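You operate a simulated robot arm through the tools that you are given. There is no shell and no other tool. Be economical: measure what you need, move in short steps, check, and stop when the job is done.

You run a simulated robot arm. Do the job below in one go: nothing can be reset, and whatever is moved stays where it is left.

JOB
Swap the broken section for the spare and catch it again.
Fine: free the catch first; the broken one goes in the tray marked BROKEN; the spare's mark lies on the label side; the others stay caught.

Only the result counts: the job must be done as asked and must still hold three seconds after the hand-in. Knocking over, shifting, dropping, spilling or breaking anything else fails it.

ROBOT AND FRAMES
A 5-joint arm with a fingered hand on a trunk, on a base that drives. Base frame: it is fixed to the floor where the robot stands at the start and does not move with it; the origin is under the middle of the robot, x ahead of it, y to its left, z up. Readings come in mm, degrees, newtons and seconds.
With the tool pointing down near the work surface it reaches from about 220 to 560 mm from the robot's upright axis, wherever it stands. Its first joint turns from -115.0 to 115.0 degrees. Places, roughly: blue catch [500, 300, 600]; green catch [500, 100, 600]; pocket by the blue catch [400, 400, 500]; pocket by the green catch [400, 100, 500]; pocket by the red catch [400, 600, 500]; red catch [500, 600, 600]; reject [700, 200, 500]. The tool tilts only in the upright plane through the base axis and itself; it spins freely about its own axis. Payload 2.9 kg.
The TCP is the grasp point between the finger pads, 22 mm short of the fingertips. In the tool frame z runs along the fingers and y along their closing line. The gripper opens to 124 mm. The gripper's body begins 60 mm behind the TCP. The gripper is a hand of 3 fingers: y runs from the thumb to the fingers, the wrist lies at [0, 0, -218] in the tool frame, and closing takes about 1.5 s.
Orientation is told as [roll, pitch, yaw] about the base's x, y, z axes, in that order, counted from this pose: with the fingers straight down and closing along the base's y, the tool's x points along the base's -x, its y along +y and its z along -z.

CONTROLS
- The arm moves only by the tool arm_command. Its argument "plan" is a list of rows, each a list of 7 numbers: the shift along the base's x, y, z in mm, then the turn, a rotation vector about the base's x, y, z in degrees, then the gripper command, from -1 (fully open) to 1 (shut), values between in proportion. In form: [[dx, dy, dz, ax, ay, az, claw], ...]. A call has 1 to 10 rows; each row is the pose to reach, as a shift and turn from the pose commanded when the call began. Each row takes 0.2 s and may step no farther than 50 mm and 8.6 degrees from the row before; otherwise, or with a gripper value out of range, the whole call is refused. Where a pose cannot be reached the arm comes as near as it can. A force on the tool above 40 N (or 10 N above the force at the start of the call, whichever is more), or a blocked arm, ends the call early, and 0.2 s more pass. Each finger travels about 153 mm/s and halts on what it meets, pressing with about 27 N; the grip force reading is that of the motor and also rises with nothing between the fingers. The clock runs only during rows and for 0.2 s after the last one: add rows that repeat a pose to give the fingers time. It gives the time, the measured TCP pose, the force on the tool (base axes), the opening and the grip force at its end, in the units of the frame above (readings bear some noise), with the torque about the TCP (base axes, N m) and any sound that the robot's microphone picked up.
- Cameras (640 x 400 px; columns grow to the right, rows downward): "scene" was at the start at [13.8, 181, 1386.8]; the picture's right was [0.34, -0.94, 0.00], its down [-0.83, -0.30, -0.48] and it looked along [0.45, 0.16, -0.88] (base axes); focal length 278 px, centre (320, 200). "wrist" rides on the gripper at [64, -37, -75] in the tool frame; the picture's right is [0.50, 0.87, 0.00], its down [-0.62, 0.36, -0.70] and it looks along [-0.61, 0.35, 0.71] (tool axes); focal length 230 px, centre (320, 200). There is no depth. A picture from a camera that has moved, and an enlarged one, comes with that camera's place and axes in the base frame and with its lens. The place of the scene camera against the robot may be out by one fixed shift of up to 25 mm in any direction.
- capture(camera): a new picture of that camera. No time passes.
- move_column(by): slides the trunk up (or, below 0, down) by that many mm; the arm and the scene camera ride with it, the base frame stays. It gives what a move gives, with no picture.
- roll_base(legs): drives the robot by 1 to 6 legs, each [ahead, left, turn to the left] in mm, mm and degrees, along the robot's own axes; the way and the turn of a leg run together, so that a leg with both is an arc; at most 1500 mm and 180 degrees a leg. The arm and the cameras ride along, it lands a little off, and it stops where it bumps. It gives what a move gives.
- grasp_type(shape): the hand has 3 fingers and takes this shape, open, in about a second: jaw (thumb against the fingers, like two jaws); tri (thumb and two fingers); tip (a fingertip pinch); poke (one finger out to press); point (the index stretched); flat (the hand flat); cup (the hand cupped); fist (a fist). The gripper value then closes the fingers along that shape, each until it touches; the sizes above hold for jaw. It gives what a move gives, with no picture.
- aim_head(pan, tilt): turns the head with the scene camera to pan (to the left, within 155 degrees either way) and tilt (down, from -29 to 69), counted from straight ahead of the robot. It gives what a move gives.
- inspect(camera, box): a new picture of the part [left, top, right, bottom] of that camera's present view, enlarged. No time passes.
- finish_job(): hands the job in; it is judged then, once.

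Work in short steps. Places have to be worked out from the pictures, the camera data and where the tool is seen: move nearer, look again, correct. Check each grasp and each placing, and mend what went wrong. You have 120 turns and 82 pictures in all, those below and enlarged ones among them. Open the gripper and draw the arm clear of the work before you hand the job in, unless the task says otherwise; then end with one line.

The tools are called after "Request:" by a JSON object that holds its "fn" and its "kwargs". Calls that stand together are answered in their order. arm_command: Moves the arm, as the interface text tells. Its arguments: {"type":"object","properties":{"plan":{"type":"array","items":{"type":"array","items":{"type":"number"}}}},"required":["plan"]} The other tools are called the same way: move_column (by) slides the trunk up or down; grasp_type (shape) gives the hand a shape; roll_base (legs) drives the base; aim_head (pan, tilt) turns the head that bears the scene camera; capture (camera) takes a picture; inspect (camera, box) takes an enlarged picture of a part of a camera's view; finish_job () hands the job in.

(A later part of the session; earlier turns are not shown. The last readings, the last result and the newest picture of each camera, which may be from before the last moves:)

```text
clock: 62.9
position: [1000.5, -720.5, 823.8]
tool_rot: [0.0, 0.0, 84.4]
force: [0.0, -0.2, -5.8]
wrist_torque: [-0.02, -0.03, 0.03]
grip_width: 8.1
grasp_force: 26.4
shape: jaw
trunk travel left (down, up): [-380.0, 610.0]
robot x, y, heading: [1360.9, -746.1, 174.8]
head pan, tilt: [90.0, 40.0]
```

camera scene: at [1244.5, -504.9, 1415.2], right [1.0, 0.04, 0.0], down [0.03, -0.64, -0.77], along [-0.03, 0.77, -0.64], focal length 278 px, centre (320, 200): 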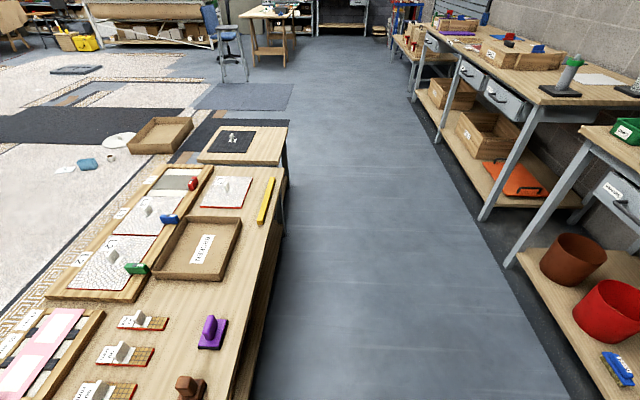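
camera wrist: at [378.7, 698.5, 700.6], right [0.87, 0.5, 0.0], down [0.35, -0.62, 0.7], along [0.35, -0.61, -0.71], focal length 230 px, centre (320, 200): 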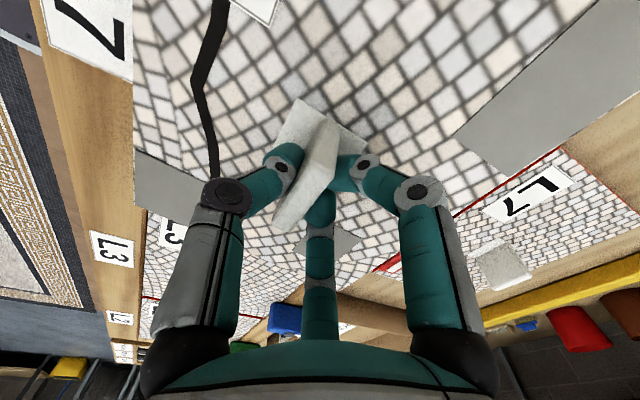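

The heading landed at 174.8°. I'll correct that, then slide along to y≈200.

Request:
{"fn": "roll_base", "kwargs": {"legs": [[0, 0, 5.2], [0, -950, 0]]}}

Request:
{"fn": "aim_head", "kwargs": {"pan": 0, "tilt": 60}}

Request:
{"fn": "capture", "kwargs": {"camera": "scene"}}

Request:
{"fn": "capture", "kwargs": {"camera": "wrist"}}

```text
clock: 68.2
position: [1010.0, 171.3, 823.4]
tool_rot: [0.2, 0.0, 89.0]
force: [-0.7, -0.4, -6.2]
wrist_torque: [0.01, -0.02, 0.02]
grip_width: 8.4
grasp_force: 26.7
shape: jaw
trunk travel left (down, up): [-380.0, 610.0]
robot x, y, heading: [1368.2, 174.8, 179.4]
head pan, tilt: [90.0, 40.0]
```

```text
clock: 69.8
position: [1009.7, 169.5, 824.6]
tool_rot: [0.1, 0.1, 89.1]
force: [-0.2, -0.2, -6.8]
wrist_torque: [0.0, 0.01, 0.01]
grip_width: 8.3
grasp_force: 27.1
shape: jaw
trunk travel left (down, up): [-380.0, 610.0]
robot x, y, heading: [1365.8, 175.0, 179.2]
head pan, tilt: [0.0, 60.0]
```

```text
44 pictures are left
camera scene: at [1371.0, 45.3, 1268.4], right [0.01, 1.0, 0.0], down [0.87, -0.01, -0.5], along [-0.5, 0.01, -0.87], focal length 278 px, centre (320, 200)
```

scene: 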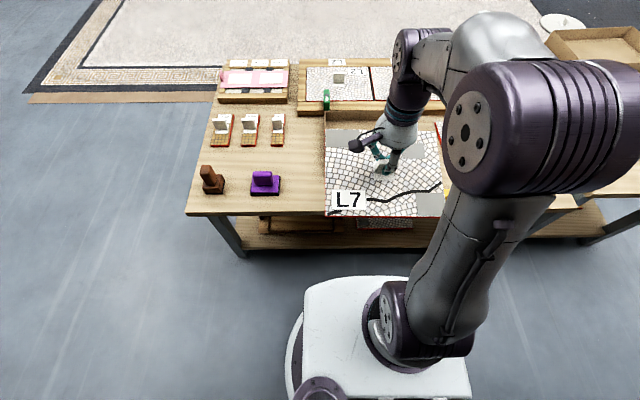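

```text
43 pictures are left
camera wrist: at [1045.1, 104.4, 897.4], right [-0.87, -0.48, 0.0], down [-0.34, 0.62, 0.7], along [-0.34, 0.61, -0.71], focal length 230 px, centre (320, 200)
```

wrist: 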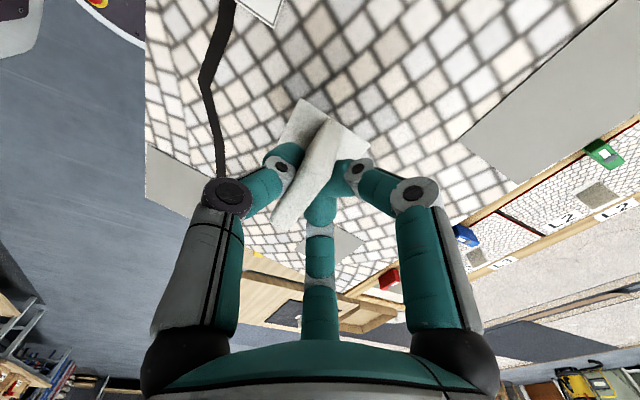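

The table's back edge is near x≈1000, but the held section hides the tray. I'll swing the arm to the side to measure the tray properly.

Request:
{"fn": "arm_command", "kwargs": {"plan": [[3, 47, 0, 0, 0, 0, 1], [12, 93, 0, 0, 0, 0, 1], [27, 138, 0, 0, 0, 0, 1], [48, 180, 0, 0, 0, 0, 1], [74, 219, 0, 0, 0, 0, 1], [105, 254, 0, 0, 0, 0, 1], [141, 286, 0, 0, 0, 0, 1], [180, 312, 0, 0, 0, 0, 1]]}}

Request:
{"fn": "inspect", "kwargs": {"camera": "scene", "box": [280, 50, 520, 220]}}

```text
clock: 71.6
position: [1193.3, 484.5, 822.7]
tool_rot: [0.0, 0.0, 89.0]
force: [-0.1, 0.2, -6.6]
wrist_torque: [-0.02, 0.03, -0.02]
grip_width: 8.1
grasp_force: 27.1
shape: jaw
trunk travel left (down, up): [-380.0, 610.0]
robot x, y, heading: [1364.9, 175.3, 179.4]
head pan, tilt: [0.0, 60.0]
```

```text
2.35 times, centred on (400, 135) of scene
camera zoom: at [1371.8, 46.3, 1268.5], right [0.01, 1.0, 0.0], down [0.87, -0.01, -0.5], along [-0.5, 0.01, -0.87], focal length 654 px, centre (132, 353)
```

zoom: 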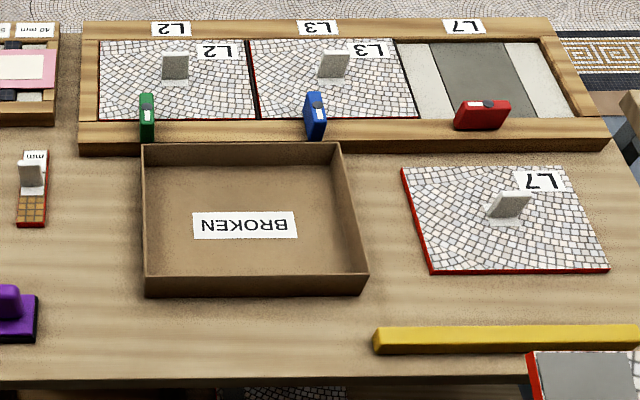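

Now everything is clear: the table surface is near z 510, the tray is centred near [713, 208] with room to spare, and the spare's tab is near [695, 590]. I'll drive up behind the tray.

Request:
{"fn": "roll_base", "kwargs": {"legs": [[115, -30, 0.7]]}}

Request:
{"fn": "arm_command", "kwargs": {"plan": [[-39, -26, 0, 0, 0, 0, 1], [-75, -58, 0, 0, 0, 0, 1], [-106, -93, 0, 0, 0, 0, 1], [-132, -132, 0, 0, 0, 0, 1], [-153, -174, 0, 0, 0, 0, 1], [-168, -219, 0, 0, 0, 0, 1], [-180, -265, 0, 0, 0, 0, 1], [-200, -305, 0, 0, 0, 0, 1], [-240, -305, 0, 0, 0, 0, 1]]}}

```text
clock: 72.8
position: [1073.3, 511.9, 822.3]
tool_rot: [0.0, 0.0, 89.7]
force: [-0.6, 0.2, -6.3]
wrist_torque: [-0.02, 0.0, -0.04]
grip_width: 8.3
grasp_force: 26.9
shape: jaw
trunk travel left (down, up): [-380.0, 610.0]
robot x, y, heading: [1254.4, 208.4, 179.9]
head pan, tilt: [0.0, 60.0]
```

```text
clock: 74.8
position: [831.4, 204.3, 822.7]
tool_rot: [0.0, 0.0, 89.7]
force: [-0.2, 0.2, -6.2]
wrist_torque: [0.01, -0.01, -0.02]
grip_width: 8.2
grasp_force: 26.5
shape: jaw
trunk travel left (down, up): [-380.0, 610.0]
robot x, y, heading: [1255.6, 203.6, 180.1]
head pan, tilt: [0.0, 60.0]
```

The section is now roughly in line with the tray. I'll extend over it and lower to just above the rim, then check.

Request:
{"fn": "arm_command", "kwargs": {"plan": [[-30, 3, -30, 0, 0, 0, 1], [-60, 3, -60, 0, 0, 0, 1], [-90, 3, -95, 0, 0, 0, 1], [-120, 3, -130, 0, 0, 0, 1], [-123, 3, -160, 0, 0, 0, 1]]}}

Request:
{"fn": "capture", "kwargs": {"camera": "scene"}}

Request:
{"fn": "capture", "kwargs": {"camera": "wrist"}}

```text
clock: 76.0
position: [709.7, 207.7, 658.8]
tool_rot: [-0.1, 0.0, 89.6]
force: [0.6, -0.2, -6.8]
wrist_torque: [-0.01, 0.01, 0.0]
grip_width: 8.2
grasp_force: 26.5
shape: jaw
trunk travel left (down, up): [-380.0, 610.0]
robot x, y, heading: [1254.1, 207.0, 179.9]
head pan, tilt: [0.0, 60.0]
```

```text
41 pictures are left
camera scene: at [1257.5, 76.1, 1268.4], right [0.0, 1.0, 0.0], down [0.87, 0.0, -0.5], along [-0.5, 0.0, -0.87], focal length 278 px, centre (320, 200)
```

scene: 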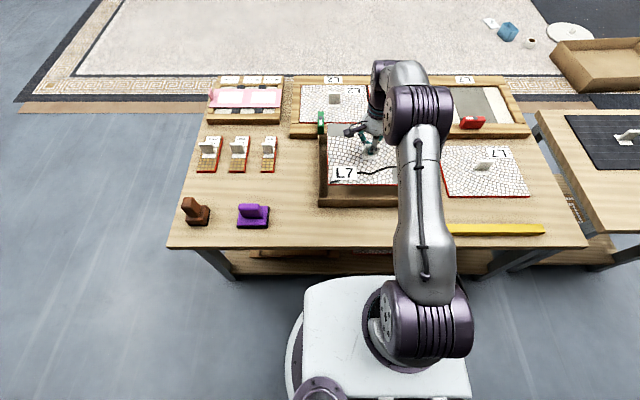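

```text
40 pictures are left
camera wrist: at [746.1, 143.2, 732.5], right [-0.87, -0.5, 0.0], down [-0.35, 0.62, 0.7], along [-0.35, 0.61, -0.71], focal length 230 px, centre (320, 200)
```

wrist: 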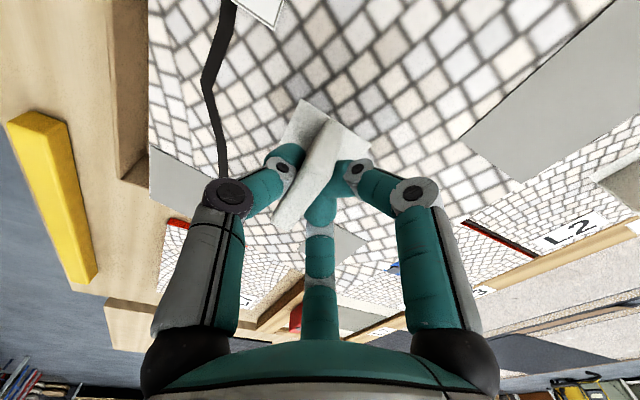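

I'll enlarge the tray area to judge the alignment of the section against the rim.

Request:
{"fn": "inspect", "kwargs": {"camera": "scene", "box": [290, 90, 450, 220]}}

```text
3.08 times, centred on (370, 155) of scene
camera zoom: at [1257.5, 76.1, 1268.4], right [0.0, 1.0, 0.0], down [0.87, 0.0, -0.5], along [-0.5, 0.0, -0.87], focal length 855 px, centre (166, 338)
```

zoom: 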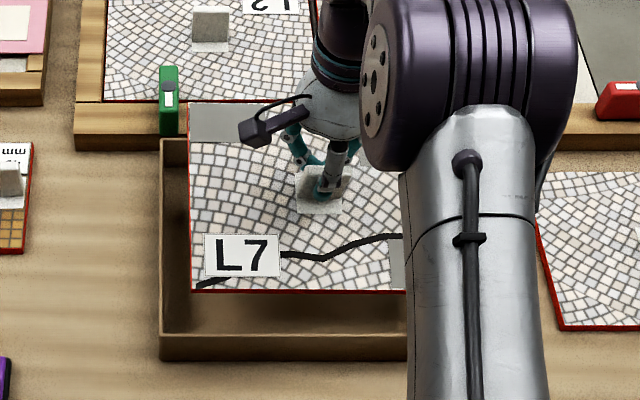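

Using the known tool pose to calibrate, the tray centre is near [704, 201]. I'll shift about 8 mm and lower slowly until contact.

Request:
{"fn": "arm_command", "kwargs": {"plan": [[-8, -5, 0, 0, 0, 0, 1], [-8, -5, -25, 0, 0, 0, 1], [-8, -5, -50, 0, 0, 0, 1], [-8, -5, -70, 0, 0, 0, 1]]}}

Request:
{"fn": "inspect", "kwargs": {"camera": "scene", "box": [290, 90, 450, 220]}}

```text
clock: 77.0
position: [702.4, 203.2, 590.5]
tool_rot: [0.0, -0.1, 89.7]
force: [-0.1, 0.6, -4.9]
wrist_torque: [0.01, -0.13, 0.02]
grip_width: 8.4
grasp_force: 27.1
shape: jaw
trunk travel left (down, up): [-380.0, 610.0]
robot x, y, heading: [1254.4, 209.3, 180.0]
head pan, tilt: [0.0, 60.0]
```

```text
3.08 times, centred on (370, 155) of scene
camera zoom: at [1257.8, 76.1, 1268.4], right [0.0, 1.0, 0.0], down [0.87, 0.0, -0.5], along [-0.5, 0.0, -0.87], focal length 855 px, centre (166, 338)
```

zoom: 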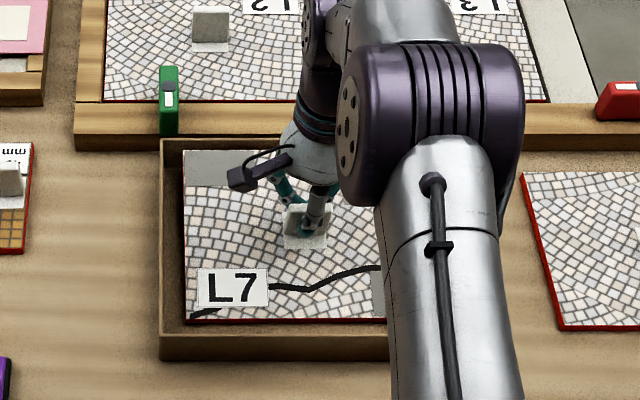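

The far edge of the section looks almost on the far wall, so I'll raise slightly, shift 8 mm back toward me, and lower again slowly.

Request:
{"fn": "arm_command", "kwargs": {"plan": [[0, 0, 12, 0, 0, 0, 1], [8, 0, 12, 0, 0, 0, 1], [8, 0, 0, 0, 0, 0, 1], [8, 0, -10, 0, 0, 0, 1], [8, 0, -18, 0, 0, 0, 1]]}}

Request:
{"fn": "inspect", "kwargs": {"camera": "scene", "box": [290, 90, 450, 220]}}

```text
clock: 78.2
position: [710.8, 202.8, 576.5]
tool_rot: [0.3, 0.0, 89.8]
force: [0.1, -2.4, 16.4]
wrist_torque: [-0.02, -0.42, 0.02]
grip_width: 8.7
grasp_force: 27.5
shape: jaw
trunk travel left (down, up): [-380.0, 610.0]
robot x, y, heading: [1253.5, 203.3, -180.1]
head pan, tilt: [0.0, 60.0]
```

```text
3.08 times, centred on (370, 155) of scene
camera zoom: at [1260.7, 75.8, 1268.8], right [0.0, 1.0, 0.0], down [0.87, 0.0, -0.5], along [-0.5, 0.0, -0.87], focal length 855 px, centre (166, 338)
```

zoom: 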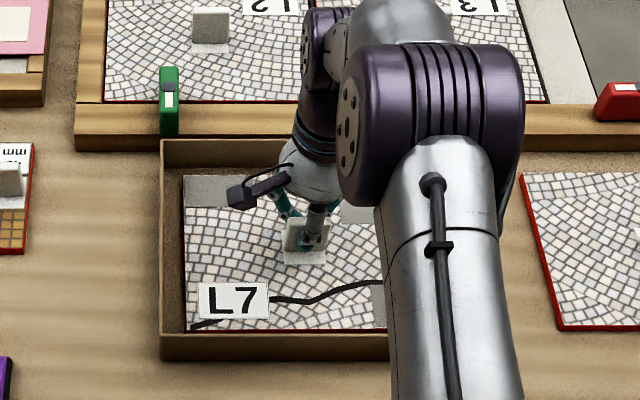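

There is firm contact at TCP z≈576. To make sure it's the floor and not a rim, I'll lift 8 mm, shift 5 mm away from the near wall, and lower again.

Request:
{"fn": "arm_command", "kwargs": {"plan": [[0, 0, 8, 0, 0, 0, 1], [-6, 0, 8, 0, 0, 0, 1], [-6, 0, 2, 0, 0, 0, 1], [-6, 0, -1, 0, 0, 0, 1], [-6, 0, -3, 0, 0, 0, 1]]}}

Request:
{"fn": "capture", "kwargs": {"camera": "wrist"}}

```text
clock: 79.6
position: [704.2, 204.5, 574.8]
tool_rot: [0.7, 0.0, 89.6]
force: [8.2, 1.2, 26.0]
wrist_torque: [-0.01, -0.67, 0.03]
grip_width: 10.0
grasp_force: 26.8
shape: jaw
trunk travel left (down, up): [-380.0, 610.0]
robot x, y, heading: [1253.8, 206.2, 179.9]
head pan, tilt: [0.0, 60.0]
stopped in row 5: the force on the tool passed its limit (the readings are from after the stop); the commanded pose is now the measured one
```

```text
36 pictures are left
camera wrist: at [741.4, 139.4, 649.3], right [-0.87, -0.5, 0.01], down [-0.34, 0.62, 0.71], along [-0.36, 0.61, -0.71], focal length 230 px, centre (320, 200)
```

wrist: 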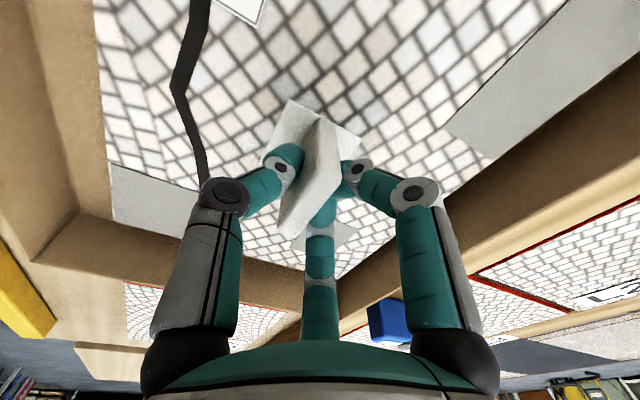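

The wrist view shows the section inside the tray with the walls standing around it, and contact came at the same height, so it's on the floor. I'll release and rise.

Request:
{"fn": "arm_command", "kwargs": {"plan": [[0, 0, 2, 0, 0, 0, 0], [0, 0, 2, 0, 0, 0, 0], [0, 0, 2, 0, 0, 0, 0], [0, 0, 2, 0, 0, 0, 0], [0, 0, 40, 0, 0, 0, 0], [0, 0, 85, 0, 0, 0, 0], [20, 0, 130, 0, 0, 0, 0], [50, 0, 160, 0, 0, 0, 0]]}}

Request:
{"fn": "capture", "kwargs": {"camera": "wrist"}}

```text
clock: 81.4
position: [755.3, 206.0, 731.6]
tool_rot: [0.4, 0.0, 89.7]
force: [0.0, 0.1, 0.2]
wrist_torque: [0.02, -0.01, 0.05]
grip_width: 61.4
grasp_force: 0.1
shape: jaw
trunk travel left (down, up): [-380.0, 610.0]
robot x, y, heading: [1253.1, 208.2, 180.1]
head pan, tilt: [0.0, 60.0]
```

```text
35 pictures are left
camera wrist: at [792.4, 140.6, 804.9], right [-0.87, -0.5, 0.01], down [-0.35, 0.62, 0.7], along [-0.35, 0.61, -0.71], focal length 230 px, centre (320, 200)
```

wrist: 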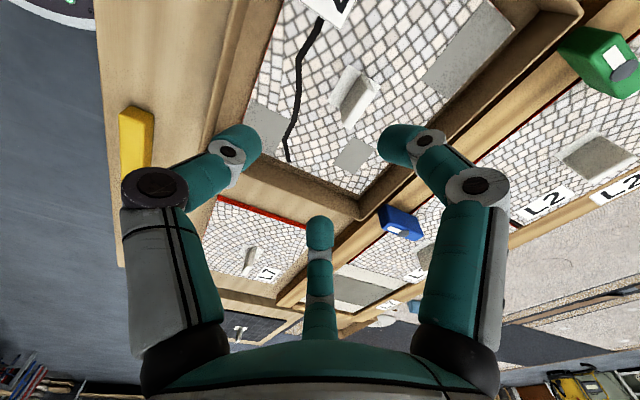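

The broken section lies flat in the tray. Next I'll slide along the back to the spare, with the arm held high.

Request:
{"fn": "roll_base", "kwargs": {"legs": [[0, -380, 0]]}}

Request:
{"fn": "capture", "kwargs": {"camera": "wrist"}}

Request:
{"fn": "capture", "kwargs": {"camera": "scene"}}

```text
clock: 83.8
position: [757.0, 591.5, 731.1]
tool_rot: [0.4, 0.0, 88.6]
force: [-0.3, 0.9, 0.7]
wrist_torque: [0.03, 0.02, -0.01]
grip_width: 61.5
grasp_force: 0.0
shape: jaw
trunk travel left (down, up): [-380.0, 610.0]
robot x, y, heading: [1256.5, 584.7, 178.9]
head pan, tilt: [0.0, 60.0]
```

```text
34 pictures are left
camera wrist: at [793.7, 526.3, 804.4], right [-0.88, -0.48, 0.01], down [-0.34, 0.62, 0.7], along [-0.34, 0.61, -0.71], focal length 230 px, centre (320, 200)
```

wrist: 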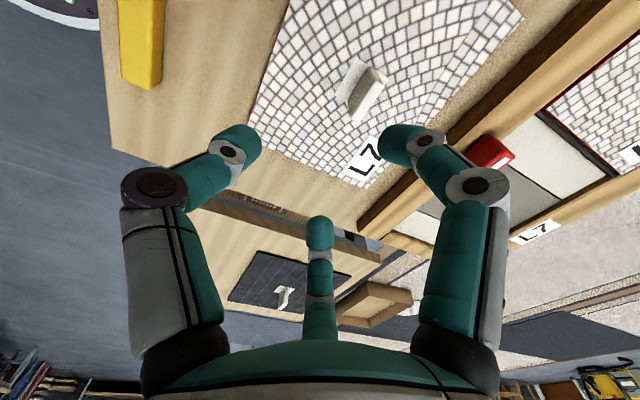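

```text
33 pictures are left
camera scene: at [1259.5, 454.4, 1268.4], right [0.02, 1.0, 0.0], down [0.87, -0.01, -0.5], along [-0.5, 0.01, -0.87], focal length 278 px, centre (320, 200)
```

scene: 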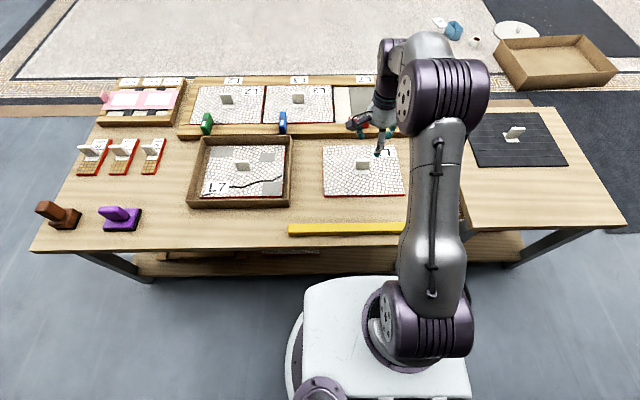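

The spare's tab lies near [711, 578], aligned with the table and marked toward the label side. I'll move above it and look closely.

Request:
{"fn": "arm_command", "kwargs": {"plan": [[-20, -6, -30, 0, 0, 1.4, 0], [-46, -12, -60, 0, 0, 1.4, 0], [-46, -12, -100, 0, 0, 1.4, 0]]}}

Request:
{"fn": "capture", "kwargs": {"camera": "wrist"}}

```text
clock: 84.6
position: [712.2, 582.0, 630.6]
tool_rot: [0.4, 0.0, 90.1]
force: [0.0, 0.2, 0.0]
wrist_torque: [0.02, 0.02, 0.01]
grip_width: 61.9
grasp_force: 0.1
shape: jaw
trunk travel left (down, up): [-380.0, 610.0]
robot x, y, heading: [1254.5, 582.6, 178.9]
head pan, tilt: [0.0, 60.0]
```

```text
32 pictures are left
camera wrist: at [749.1, 516.2, 705.4], right [-0.86, -0.5, 0.01], down [-0.35, 0.62, 0.7], along [-0.36, 0.61, -0.71], focal length 230 px, centre (320, 200)
```

wrist: 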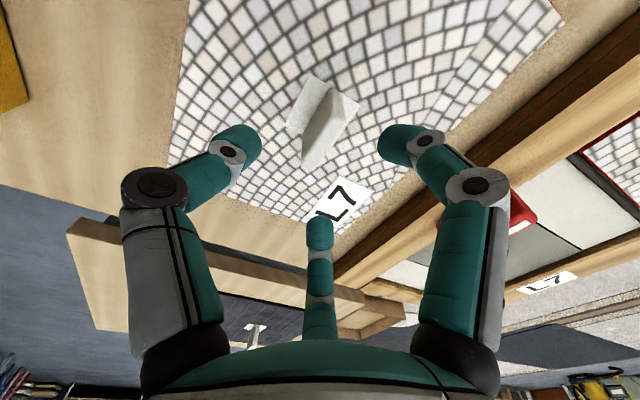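

The tab is nearly centred. I'll shift slightly, descend, and close on it.

Request:
{"fn": "arm_command", "kwargs": {"plan": [[-4, -3, -20, 0, 0, 0, 0], [-4, -3, -40, 0, 0, 0, 0], [-4, -3, -56, 0, 0, 0, 0], [-4, -3, -56, 0, 0, 0, 0]]}}

Request:
{"fn": "capture", "kwargs": {"camera": "wrist"}}

```text
clock: 85.6
position: [707.9, 578.9, 573.2]
tool_rot: [0.4, 0.0, 90.2]
force: [-0.1, 0.9, 0.6]
wrist_torque: [0.02, -0.01, 0.02]
grip_width: 61.7
grasp_force: 0.0
shape: jaw
trunk travel left (down, up): [-380.0, 610.0]
robot x, y, heading: [1252.5, 584.6, 178.9]
head pan, tilt: [0.0, 60.0]
```

```text
31 pictures are left
camera wrist: at [744.6, 513.1, 648.2], right [-0.86, -0.5, 0.01], down [-0.35, 0.62, 0.7], along [-0.36, 0.61, -0.71], focal length 230 px, centre (320, 200)
```

wrist: 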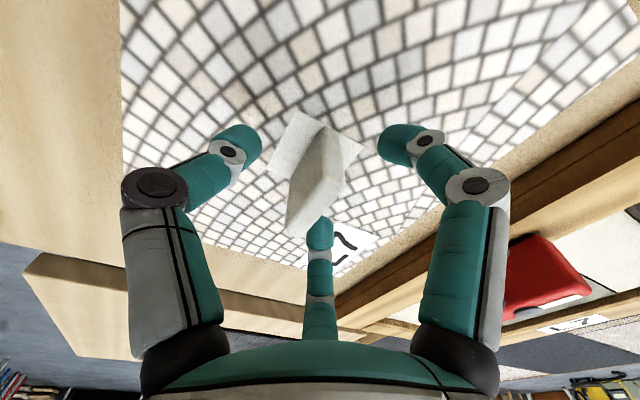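

The tab is between the fingers. I'll close and check the load.

Request:
{"fn": "arm_command", "kwargs": {"plan": [[0, 0, 0, 0, 0, 0, 1], [0, 0, 0, 0, 0, 0, 1], [0, 0, 0, 0, 0, 0, 1], [0, 0, 0, 0, 0, 0, 1], [0, 0, 0, 0, 0, 0, 1]]}}

Request:
{"fn": "capture", "kwargs": {"camera": "wrist"}}

```text
clock: 86.8
position: [707.4, 577.7, 574.3]
tool_rot: [0.4, 0.1, 90.1]
force: [-2.8, 0.6, 1.3]
wrist_torque: [-0.02, -0.01, -0.02]
grip_width: 11.6
grasp_force: 27.1
shape: jaw
trunk travel left (down, up): [-380.0, 610.0]
robot x, y, heading: [1256.6, 582.1, 178.9]
head pan, tilt: [0.0, 60.0]
```

```text
30 pictures are left
camera wrist: at [744.3, 513.1, 648.4], right [-0.86, -0.5, 0.01], down [-0.35, 0.62, 0.7], along [-0.36, 0.61, -0.71], focal length 230 px, centre (320, 200)
```

wrist: 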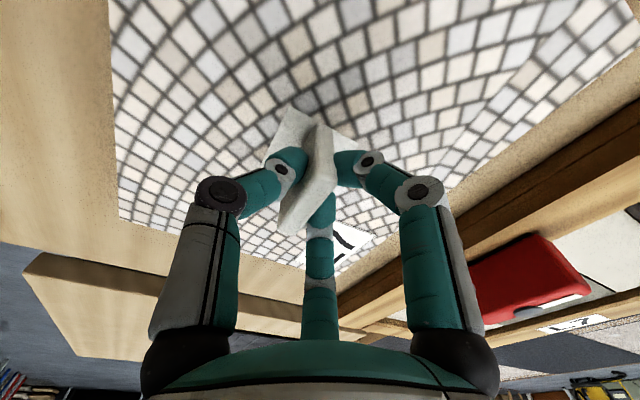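

The spare is gripped, so I'll lift it straight up and draw it back to travel height.

Request:
{"fn": "arm_command", "kwargs": {"plan": [[0, 0, 6, 0, 0, 0, 1], [0, 0, 15, 0, 0, 0, 1], [0, 0, 40, 0, 0, 0, 1], [0, 0, 85, 0, 0, 0, 1], [20, 0, 125, 0, 0, 0, 1], [50, 0, 160, 0, 0, 0, 1], [80, 0, 195, 0, 0, 0, 1], [110, 0, 225, 0, 0, 0, 1], [145, 0, 240, 0, 0, 0, 1], [180, 0, 240, 0, 0, 0, 1]]}}

Request:
{"fn": "capture", "kwargs": {"camera": "wrist"}}

```text
clock: 89.0
position: [889.0, 577.3, 814.4]
tool_rot: [0.4, 0.0, 90.1]
force: [-0.8, 1.0, -7.5]
wrist_torque: [0.0, 0.04, 0.0]
grip_width: 7.9
grasp_force: 26.8
shape: jaw
trunk travel left (down, up): [-380.0, 610.0]
robot x, y, heading: [1256.1, 585.0, 179.2]
head pan, tilt: [0.0, 60.0]
```

```text
29 pictures are left
camera wrist: at [925.7, 512.8, 888.6], right [-0.86, -0.5, 0.01], down [-0.35, 0.62, 0.7], along [-0.36, 0.61, -0.71], focal length 230 px, centre (320, 200)
```

wrist: 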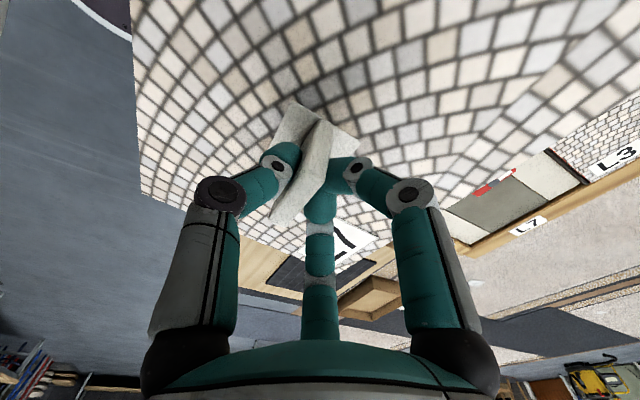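

The spare is held just as the broken one was. I'll drive back: retreat, along the aisle past the table's end, and turn.

Request:
{"fn": "roll_base", "kwargs": {"legs": [[-110, 0, 0.8], [0, 1335, 0], [0, 0, -179]]}}

```text
clock: 103.4
position: [1719.3, -671.3, 813.7]
tool_rot: [0.3, 0.0, -80.6]
force: [-0.4, 0.9, -6.3]
wrist_torque: [0.02, -0.02, -0.01]
grip_width: 7.5
grasp_force: 27.1
shape: jaw
trunk travel left (down, up): [-380.0, 610.0]
robot x, y, heading: [1357.9, -735.2, 8.3]
head pan, tilt: [0.0, 60.0]
```

The heading is 8.3°. I'll square up first, then reverse past the end of the table.

Request:
{"fn": "roll_base", "kwargs": {"legs": [[0, 0, -8.3]]}}

Request:
{"fn": "roll_base", "kwargs": {"legs": [[-1440, 0, 0]]}}

```text
clock: 104.4
position: [1723.6, -722.7, 814.1]
tool_rot: [0.2, 0.0, -88.8]
force: [0.1, 0.4, -6.5]
wrist_torque: [0.02, -0.02, 0.01]
grip_width: 7.9
grasp_force: 27.1
shape: jaw
trunk travel left (down, up): [-380.0, 610.0]
robot x, y, heading: [1353.6, -736.5, 0.1]
head pan, tilt: [0.0, 60.0]
```

```text
clock: 111.7
position: [251.6, -730.6, 814.4]
tool_rot: [0.3, 0.0, -88.3]
force: [0.1, 0.7, -6.8]
wrist_torque: [0.03, -0.02, -0.01]
grip_width: 7.8
grasp_force: 27.1
shape: jaw
trunk travel left (down, up): [-380.0, 610.0]
robot x, y, heading: [-116.3, -747.7, 0.4]
head pan, tilt: [0.0, 60.0]
```

I'm in front again at x≈-116, so I'll slide left to the L7 pocket, then ease forward to the first working stance.

Request:
{"fn": "roll_base", "kwargs": {"legs": [[0, 1372, -0.4], [100, 0, 0]]}}

```text
clock: 119.4
position: [334.0, 672.1, 813.5]
tool_rot: [0.3, 0.0, -87.9]
force: [0.1, 0.6, -6.8]
wrist_torque: [0.01, 0.01, 0.0]
grip_width: 7.9
grasp_force: 26.8
shape: jaw
trunk travel left (down, up): [-380.0, 610.0]
robot x, y, heading: [-34.9, 653.0, 0.9]
head pan, tilt: [0.0, 60.0]
```

Now I need to spin the spare by 178° so that its mark faces the label side again. I'll ease the base forward 30 mm and start turning in the air, clear of everything.

Request:
{"fn": "roll_base", "kwargs": {"legs": [[30, -15, -0.9]]}}

Request:
{"fn": "arm_command", "kwargs": {"plan": [[10, 0, 0, 0, 0, 8.5, 1], [20, 0, 0, 0, 0, 17, 1], [20, 0, 0, 0, 0, 25.5, 1], [20, 0, 0, 0, 0, 34, 1], [20, 0, 0, 0, 0, 42.5, 1], [20, 0, 0, 0, 0, 51, 1], [20, 0, 0, 0, 0, 59.5, 1], [20, 0, 0, 0, 0, 68, 1], [20, 0, 0, 0, 0, 76.5, 1], [20, 0, 0, 0, 0, 85, 1]]}}

```text
clock: 120.3
position: [363.3, 652.2, 813.7]
tool_rot: [0.4, 0.0, -88.8]
force: [-0.3, -0.1, -5.9]
wrist_torque: [0.0, 0.0, 0.06]
grip_width: 7.8
grasp_force: 27.4
shape: jaw
trunk travel left (down, up): [-380.0, 610.0]
robot x, y, heading: [-7.1, 639.8, 0.2]
head pan, tilt: [0.0, 60.0]
```

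```text
clock: 122.5
position: [383.3, 652.0, 814.0]
tool_rot: [0.0, 0.0, -3.7]
force: [-0.4, -0.9, -6.7]
wrist_torque: [0.02, 0.02, -0.06]
grip_width: 7.7
grasp_force: 26.3
shape: jaw
trunk travel left (down, up): [-380.0, 610.0]
robot x, y, heading: [-4.3, 635.8, 0.1]
head pan, tilt: [0.0, 60.0]
```

The spin works, so I'll go on to yaw +90, centring over the pocket as it turns.

Request:
{"fn": "arm_command", "kwargs": {"plan": [[3, -2, 0, 0, 0, 8.5, 1], [6, -4, 0, 0, 0, 17, 1], [9, -6, 0, 0, 0, 25.5, 1], [12, -8, 0, 0, 0, 34, 1], [15, -10, 0, 0, 0, 42.5, 1], [18, -12, 0, 0, 0, 51, 1], [21, -14, 0, 0, 0, 59.5, 1], [24, -16, 0, 0, 0, 68, 1], [27, -16, 0, 0, 0, 76.5, 1], [30, -16, 0, 0, 0, 85, 1]]}}

Request:
{"fn": "arm_command", "kwargs": {"plan": [[0, 0, -30, 0, 0, 4.3, 1], [0, 0, -70, 0, 0, 8.6, 1], [0, 0, -110, 0, 0, 8.6, 1], [0, 0, -150, 0, 0, 8.6, 1]]}}

Request:
{"fn": "capture", "kwargs": {"camera": "wrist"}}

Request:
{"fn": "capture", "kwargs": {"camera": "scene"}}

```text
clock: 124.7
position: [412.6, 635.6, 812.8]
tool_rot: [0.4, 0.1, 81.3]
force: [-0.4, -0.6, -6.5]
wrist_torque: [-0.03, 0.03, -0.02]
grip_width: 7.7
grasp_force: 26.7
shape: jaw
trunk travel left (down, up): [-380.0, 610.0]
robot x, y, heading: [-5.3, 639.5, -0.0]
head pan, tilt: [0.0, 60.0]
```

```text
clock: 125.7
position: [409.8, 679.7, 664.4]
tool_rot: [0.5, -0.1, 89.3]
force: [0.2, 0.4, -7.1]
wrist_torque: [0.0, 0.0, 0.02]
grip_width: 8.1
grasp_force: 26.9
shape: jaw
out of reach, approached as far as the arm can: row 1, 2, 3, 4
trunk travel left (down, up): [-380.0, 610.0]
robot x, y, heading: [-2.5, 639.8, 0.1]
head pan, tilt: [0.0, 60.0]
```

```text
28 pictures are left
camera wrist: at [445.5, 615.0, 738.5], right [-0.87, -0.49, 0.01], down [-0.34, 0.62, 0.7], along [-0.35, 0.61, -0.71], focal length 230 px, centre (320, 200)
```

wrist: 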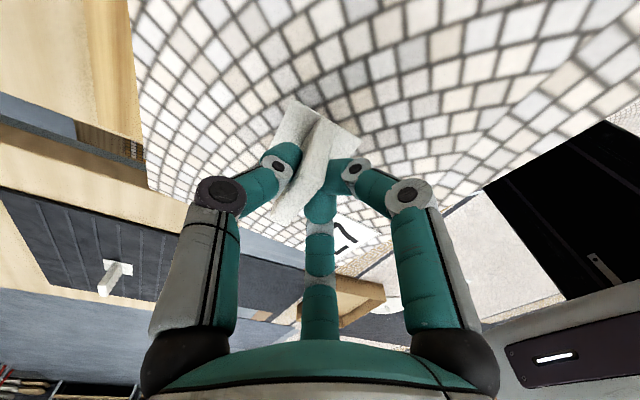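

```text
27 pictures are left
camera scene: at [15.1, 796.9, 1268.4], right [0.0, -1.0, 0.0], down [-0.87, 0.0, -0.5], along [0.5, 0.0, -0.87], focal length 278 px, centre (320, 200)
```

scene: 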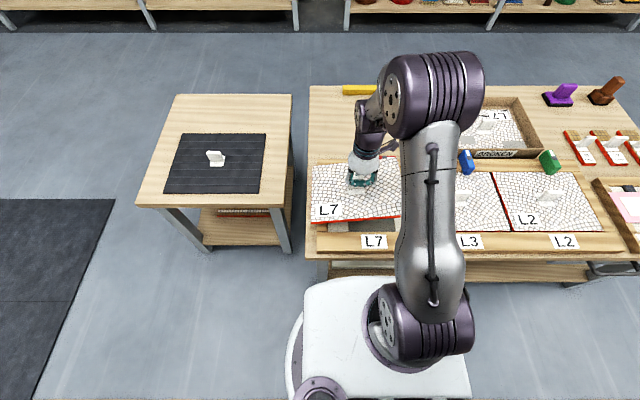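

The spare is the right way round, but the wrist spin stops about 84° from the arm's plane, so the arm went sideways. I'll strafe the base 80 mm right so that yaw 90 is within range at y≈636.

Request:
{"fn": "arm_command", "kwargs": {"plan": [[0, 0, 30, 0, 0, 0, 1], [0, 0, 60, 0, 0, 0, 1]]}}

Request:
{"fn": "roll_base", "kwargs": {"legs": [[0, -85, 0]]}}

Request:
{"fn": "capture", "kwargs": {"camera": "scene"}}

```text
clock: 126.3
position: [411.4, 682.4, 723.9]
tool_rot: [0.4, 0.1, 89.5]
force: [0.3, 0.8, -6.8]
wrist_torque: [-0.04, 0.04, 0.01]
grip_width: 7.9
grasp_force: 27.0
shape: jaw
trunk travel left (down, up): [-380.0, 610.0]
robot x, y, heading: [-2.4, 640.4, 0.2]
head pan, tilt: [0.0, 60.0]
```

```text
clock: 127.4
position: [410.4, 595.9, 722.0]
tool_rot: [0.3, 0.0, 89.5]
force: [0.5, 0.1, -6.4]
wrist_torque: [-0.05, 0.06, -0.01]
grip_width: 8.5
grasp_force: 26.8
shape: jaw
trunk travel left (down, up): [-380.0, 610.0]
robot x, y, heading: [-7.5, 551.5, 0.3]
head pan, tilt: [0.0, 60.0]
```

```text
26 pictures are left
camera scene: at [14.7, 710.6, 1268.5], right [0.0, -1.0, 0.0], down [-0.87, 0.0, -0.5], along [0.5, 0.0, -0.87], focal length 278 px, centre (320, 200)
```

scene: 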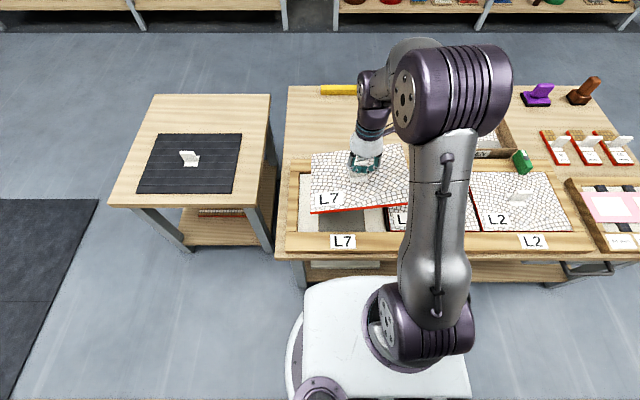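

I'll bring the spare over the pocket at [415, 636] and lower it close above the frame, to compare its edges with the pocket.

Request:
{"fn": "arm_command", "kwargs": {"plan": [[2, 20, -20, 0, 0, 0.3, 1], [5, 40, -50, 0, 0, 0.5, 1], [5, 40, -80, 0, 0, 0.5, 1], [5, 40, -95, 0, 0, 0.5, 1]]}}

Request:
{"fn": "inspect", "kwargs": {"camera": "scene", "box": [270, 130, 430, 250]}}

Request:
{"fn": "capture", "kwargs": {"camera": "wrist"}}

```text
clock: 128.4
position: [415.8, 636.0, 628.1]
tool_rot: [0.4, 0.2, 90.0]
force: [0.2, -0.4, -6.0]
wrist_torque: [0.0, -0.01, -0.05]
grip_width: 8.4
grasp_force: 27.6
shape: jaw
trunk travel left (down, up): [-380.0, 610.0]
robot x, y, heading: [-5.7, 554.1, -0.1]
head pan, tilt: [0.0, 60.0]
```

```text
3.33 times, centred on (350, 190) of scene
camera zoom: at [14.8, 711.5, 1268.4], right [0.0, -1.0, 0.0], down [-0.87, 0.0, -0.5], along [0.5, 0.0, -0.87], focal length 926 px, centre (220, 233)
```

zoom: 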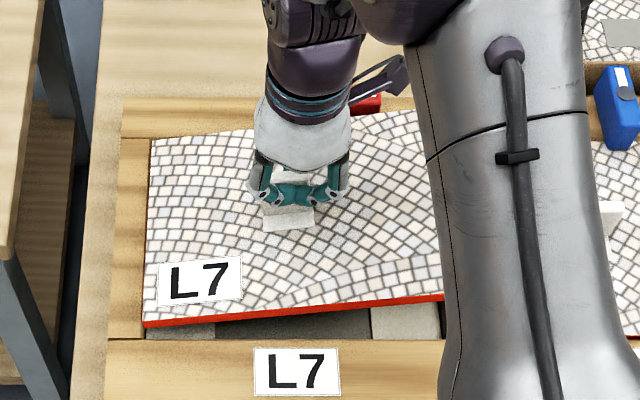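

```text
24 pictures are left
camera wrist: at [452.9, 571.4, 702.3], right [-0.87, -0.5, 0.01], down [-0.35, 0.62, 0.7], along [-0.36, 0.61, -0.71], focal length 230 px, centre (320, 200)
```

wrist: 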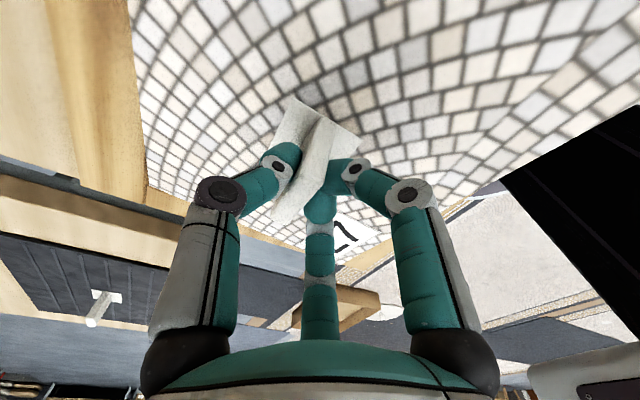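

The spare hangs tilted about 12°, with its -y side high, because the grip is some 6 mm off its centre. Its low left edge should enter the pocket first and then level out. I'll shift 6 mm in -y and lower gently, watching the force.

Request:
{"fn": "arm_command", "kwargs": {"plan": [[0, -7, 0, 0, 0, 0, 1], [0, -7, -6, 0, 0, 0, 1], [0, -7, -12, 0, 0, 0, 1], [0, -7, -18, 0, 0, 0, 1]]}}

Request:
{"fn": "inspect", "kwargs": {"camera": "scene", "box": [270, 130, 430, 250]}}

```text
clock: 129.4
position: [415.0, 629.2, 610.5]
tool_rot: [0.5, 0.1, 90.0]
force: [-7.0, -0.2, -2.5]
wrist_torque: [0.09, 0.06, 0.01]
grip_width: 8.0
grasp_force: 27.5
shape: jaw
trunk travel left (down, up): [-380.0, 610.0]
robot x, y, heading: [-7.8, 553.5, -0.0]
head pan, tilt: [0.0, 60.0]
```

```text
3.33 times, centred on (350, 190) of scene
camera zoom: at [13.1, 711.5, 1268.5], right [0.0, -1.0, 0.0], down [-0.87, 0.0, -0.5], along [0.5, 0.0, -0.87], focal length 926 px, centre (220, 233)
```

zoom: 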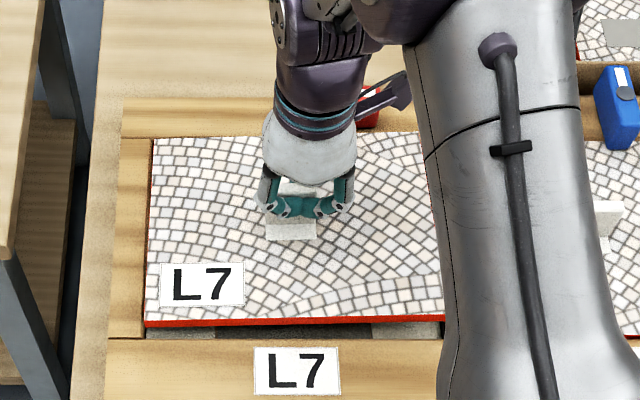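

It's levelling out, but the -7 N in x says the far edge is touching the far rail. I'll raise a little, shift 6 mm toward me, and lower again.

Request:
{"fn": "arm_command", "kwargs": {"plan": [[0, 0, 4, 0, 0, 0, 1], [-6, 0, 4, 0, 0, 0, 1], [-6, 0, -4, 0, 0, 0, 1], [-6, 0, -10, 0, 0, 0, 1], [-6, 0, -14, 0, 0, 0, 1]]}}

Request:
{"fn": "inspect", "kwargs": {"camera": "scene", "box": [270, 130, 430, 250]}}

```text
clock: 130.6
position: [410.4, 629.9, 597.5]
tool_rot: [0.4, 0.1, 90.0]
force: [-2.4, -5.0, -3.2]
wrist_torque: [0.0, -0.13, 0.04]
grip_width: 8.4
grasp_force: 26.6
shape: jaw
trunk travel left (down, up): [-380.0, 610.0]
robot x, y, heading: [-5.4, 553.5, 0.2]
head pan, tilt: [0.0, 60.0]
```

```text
3.33 times, centred on (350, 190) of scene
camera zoom: at [14.0, 710.9, 1268.5], right [0.0, -1.0, 0.0], down [-0.87, 0.0, -0.5], along [0.5, 0.0, -0.87], focal length 926 px, centre (220, 233)
```

zoom: 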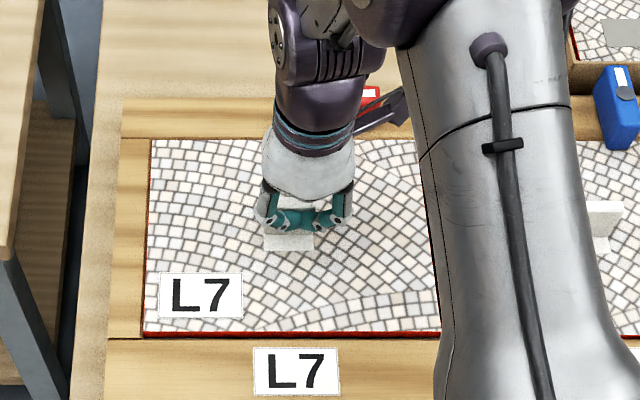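

It's level and entering the pocket, with light contact at the left rail. I'll shift 2 mm in -y and lower the last 10 mm or so.

Request:
{"fn": "arm_command", "kwargs": {"plan": [[0, -2, 0, 0, 0, 0, 1], [0, -2, -4, 0, 0, 0, 1], [0, -2, -8, 0, 0, 0, 1], [0, -2, -11, 0, 0, 0, 1]]}}

Request:
{"fn": "inspect", "kwargs": {"camera": "scene", "box": [270, 130, 430, 250]}}

```text
clock: 131.5
position: [409.2, 627.6, 591.8]
tool_rot: [-0.2, -0.2, 90.0]
force: [-9.1, -1.7, 31.8]
wrist_torque: [0.0, -0.35, -0.01]
grip_width: 10.0
grasp_force: 27.2
shape: jaw
trunk travel left (down, up): [-380.0, 610.0]
robot x, y, heading: [-7.1, 555.0, 0.1]
head pan, tilt: [0.0, 60.0]
stopped in row 4: the force on the tool passed its limit (the readings are from after the stop); the commanded pose is now the measured one
```

```text
3.33 times, centred on (350, 190) of scene
camera zoom: at [9.0, 710.6, 1268.9], right [0.0, -1.0, 0.0], down [-0.86, 0.0, -0.5], along [0.5, 0.0, -0.86], focal length 926 px, centre (220, 233)
```

zoom: 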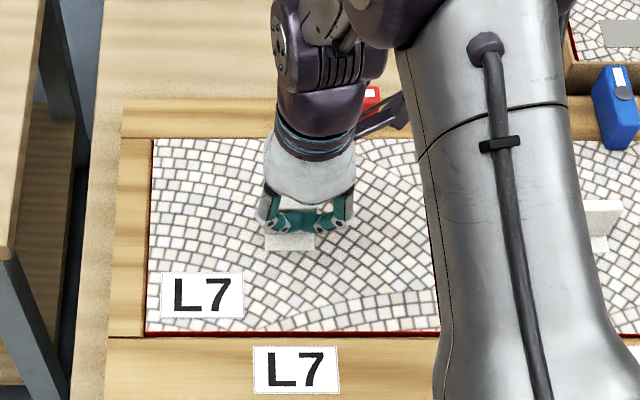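

Firm contact came at about the height a seated section would give. I'll release, rise clear, and inspect how it sits.

Request:
{"fn": "arm_command", "kwargs": {"plan": [[0, 0, 1, 0, 0, 0, 0], [0, 0, 1, 0, 0, 0, 0], [0, 0, 1, 0, 0, 0, 0], [0, 0, 1, 0, 0, 0, 0], [0, 0, 30, 0, 0, 0, 0], [0, 0, 70, 0, 0, 0, 0], [0, 0, 115, 0, 0, 0, 0], [0, 0, 160, 0, 0, 0, 0]]}}

Request:
{"fn": "capture", "kwargs": {"camera": "wrist"}}

Request:
{"fn": "inspect", "kwargs": {"camera": "scene", "box": [270, 130, 430, 250]}}

```text
clock: 133.3
position: [410.0, 628.2, 747.8]
tool_rot: [0.0, 0.0, 90.1]
force: [0.7, -0.8, -0.2]
wrist_torque: [0.01, -0.01, -0.01]
grip_width: 61.7
grasp_force: 0.2
shape: jaw
trunk travel left (down, up): [-380.0, 610.0]
robot x, y, heading: [-5.1, 554.4, 0.1]
head pan, tilt: [0.0, 60.0]
```

```text
20 pictures are left
camera wrist: at [446.6, 563.3, 823.7], right [-0.87, -0.5, 0.0], down [-0.36, 0.62, 0.7], along [-0.35, 0.61, -0.71], focal length 230 px, centre (320, 200)
```

wrist: 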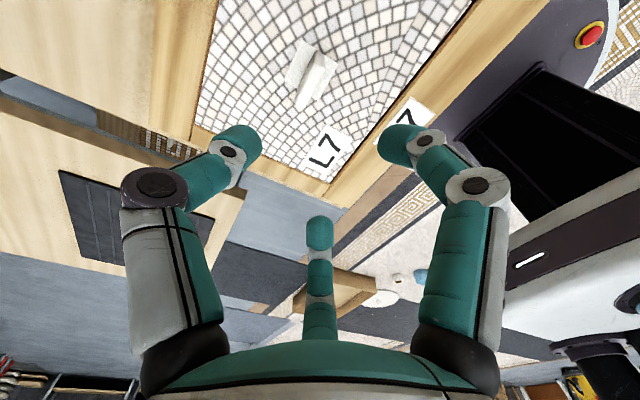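

```text
3.33 times, centred on (350, 190) of scene
camera zoom: at [13.6, 711.4, 1268.4], right [0.0, -1.0, 0.0], down [-0.87, 0.0, -0.5], along [0.5, 0.0, -0.87], focal length 926 px, centre (220, 233)
```

zoom: 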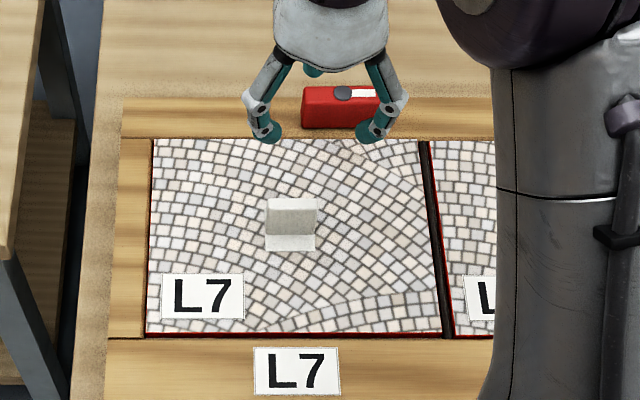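

The spare sits flush in the pocket, level with its neighbour, with its mark on the label side. Next I'll spin the hand back to yaw -90 to re-grip the catch.

Request:
{"fn": "arm_command", "kwargs": {"plan": [[0, 0, 0, 0, 0, -8.5, 0], [0, 0, 0, 0, 0, -17, 0], [0, 0, 0, 0, 0, -25.5, 0], [0, 0, 0, 0, 0, -34, 0], [0, 0, 0, 0, 0, -42.5, 0], [0, 0, 0, 0, 0, -51, 0], [0, 0, 0, 0, 0, -59.5, 0], [0, 0, 0, 0, 0, -68, 0], [0, 0, 0, 0, 0, -76.5, 0], [0, 0, 0, 0, 0, -85, 0]]}}

Request:
{"fn": "arm_command", "kwargs": {"plan": [[12, -4, 0, 0, 0, -8.5, 0], [24, -8, 0, 0, 0, -17, 0], [36, -12, 0, 0, 0, -25.5, 0], [48, -16, 0, 0, 0, -34, 0], [60, -20, 0, 0, 0, -42.5, 0], [72, -24, 0, 0, 0, -51, 0], [84, -28, 0, 0, 0, -59.5, 0], [96, -32, 0, 0, 0, -68, 0], [108, -36, 0, 0, 0, -76.5, 0], [120, -40, 0, 0, 0, -85, 0]]}}

Request:
{"fn": "arm_command", "kwargs": {"plan": [[4, -2, -30, 0, 0, -8.5, 0], [7, -4, -60, 0, 0, -9, 0], [7, -4, -90, 0, 0, -9, 0], [7, -4, -110, 0, 0, -9, 0]]}}

Request:
{"fn": "capture", "kwargs": {"camera": "wrist"}}

```text
clock: 135.5
position: [411.6, 627.9, 749.1]
tool_rot: [0.1, 0.0, 4.8]
force: [0.4, -0.1, -0.5]
wrist_torque: [-0.04, 0.02, -0.01]
grip_width: 61.7
grasp_force: 0.0
shape: jaw
trunk travel left (down, up): [-380.0, 610.0]
robot x, y, heading: [-2.5, 551.8, -0.1]
head pan, tilt: [0.0, 60.0]
```

```text
clock: 137.7
position: [532.7, 587.1, 748.4]
tool_rot: [-0.1, 0.0, -80.3]
force: [0.4, -0.5, -0.3]
wrist_torque: [-0.03, -0.01, -0.01]
grip_width: 61.7
grasp_force: 0.1
shape: jaw
trunk travel left (down, up): [-380.0, 610.0]
robot x, y, heading: [-7.1, 552.0, 0.0]
head pan, tilt: [0.0, 60.0]
```

```text
clock: 138.7
position: [539.3, 583.1, 639.1]
tool_rot: [0.0, 0.0, -89.0]
force: [-0.4, -0.8, 0.7]
wrist_torque: [-0.01, -0.03, -0.01]
grip_width: 61.7
grasp_force: 0.2
shape: jaw
trunk travel left (down, up): [-380.0, 610.0]
robot x, y, heading: [-7.7, 551.5, -0.1]
head pan, tilt: [0.0, 60.0]
```

```text
18 pictures are left
camera wrist: at [500.8, 645.6, 713.6], right [0.86, 0.51, 0.0], down [0.37, -0.61, 0.7], along [0.36, -0.6, -0.71], focal length 230 px, centre (320, 200)
```

wrist: 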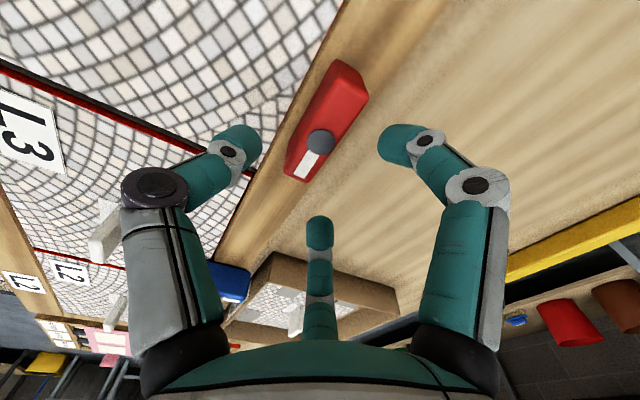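

The disc reads at [538, 585], right under the tool. I'll descend and grip the bar.

Request:
{"fn": "arm_command", "kwargs": {"plan": [[0, 2, -15, 0, 0, 0, 0], [0, 2, -30, 0, 0, 0, 0], [0, 2, -43, 0, 0, 0, 0], [0, 2, -43, 0, 0, 0, 1], [0, 2, -43, 0, 0, 0, 1], [0, 2, -43, 0, 0, 0, 1], [0, 2, -43, 0, 0, 0, 1], [0, 2, -43, 0, 0, 0, 1]]}}

```text
clock: 140.5
position: [540.0, 585.8, 596.5]
tool_rot: [0.0, -0.1, -89.0]
force: [17.5, -0.1, 2.7]
wrist_torque: [0.02, -0.33, 0.02]
grip_width: 28.1
grasp_force: 27.2
shape: jaw
trunk travel left (down, up): [-380.0, 610.0]
robot x, y, heading: [-8.4, 550.6, 0.1]
head pan, tilt: [0.0, 60.0]
```

Gripped, with the same pattern of load as before. I'll turn it back counter-clockwise toward yaw 0.

Request:
{"fn": "arm_command", "kwargs": {"plan": [[0, 0, 0, 0, 0, 8.5, 1], [0, 0, 0, 0, 0, 17, 1], [0, 0, 0, 0, 0, 25.5, 1], [0, 0, 0, 0, 0, 34, 1], [0, 0, 0, 0, 0, 42.5, 1], [0, 0, 0, 0, 0, 51, 1], [0, 0, 0, 0, 0, 59.5, 1], [0, 0, 0, 0, 0, 68, 1], [0, 0, 0, 0, 0, 76, 1], [0, 0, 0, 0, 0, 83, 1]]}}

Request:
{"fn": "capture", "kwargs": {"camera": "wrist"}}

```text
clock: 142.7
position: [537.6, 588.3, 596.1]
tool_rot: [-0.1, 0.2, -5.8]
force: [9.2, 13.5, 9.9]
wrist_torque: [0.24, -0.15, 0.01]
grip_width: 28.1
grasp_force: 26.9
shape: jaw
trunk travel left (down, up): [-380.0, 610.0]
robot x, y, heading: [-3.9, 552.7, -0.1]
head pan, tilt: [0.0, 60.0]
```

```text
17 pictures are left
camera wrist: at [470.1, 555.9, 670.8], right [-0.41, 0.91, 0.0], down [0.65, 0.29, 0.7], along [0.64, 0.29, -0.71], focal length 230 px, centre (320, 200)
```

wrist: 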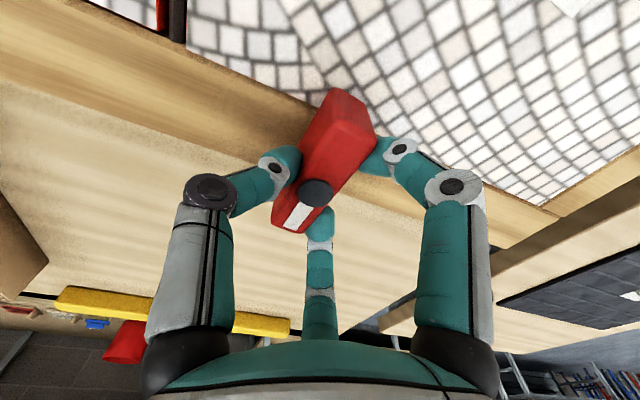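

Nearly home. I'll turn the last few degrees until it meets its stop.

Request:
{"fn": "arm_command", "kwargs": {"plan": [[0, 0, 0, 0, 0, 3, 1], [0, 0, 0, 0, 0, 6, 1], [0, 0, 0, 0, 0, 9, 1], [0, 0, 0, 0, 0, 9, 1]]}}

Request:
{"fn": "capture", "kwargs": {"camera": "wrist"}}

```text
clock: 143.7
position: [538.1, 587.6, 595.7]
tool_rot: [-0.1, 0.0, 3.1]
force: [7.1, 20.1, 9.6]
wrist_torque: [0.25, -0.15, -0.67]
grip_width: 26.7
grasp_force: 27.1
shape: jaw
trunk travel left (down, up): [-380.0, 610.0]
robot x, y, heading: [-1.8, 551.6, -0.0]
head pan, tilt: [0.0, 60.0]
```

```text
16 pictures are left
camera wrist: at [475.5, 546.9, 670.7], right [-0.55, 0.84, 0.0], down [0.6, 0.39, 0.7], along [0.59, 0.38, -0.71], focal length 230 px, centre (320, 200)
```

wrist: 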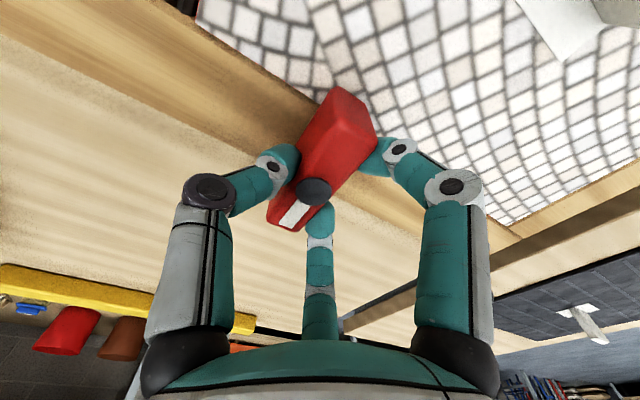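

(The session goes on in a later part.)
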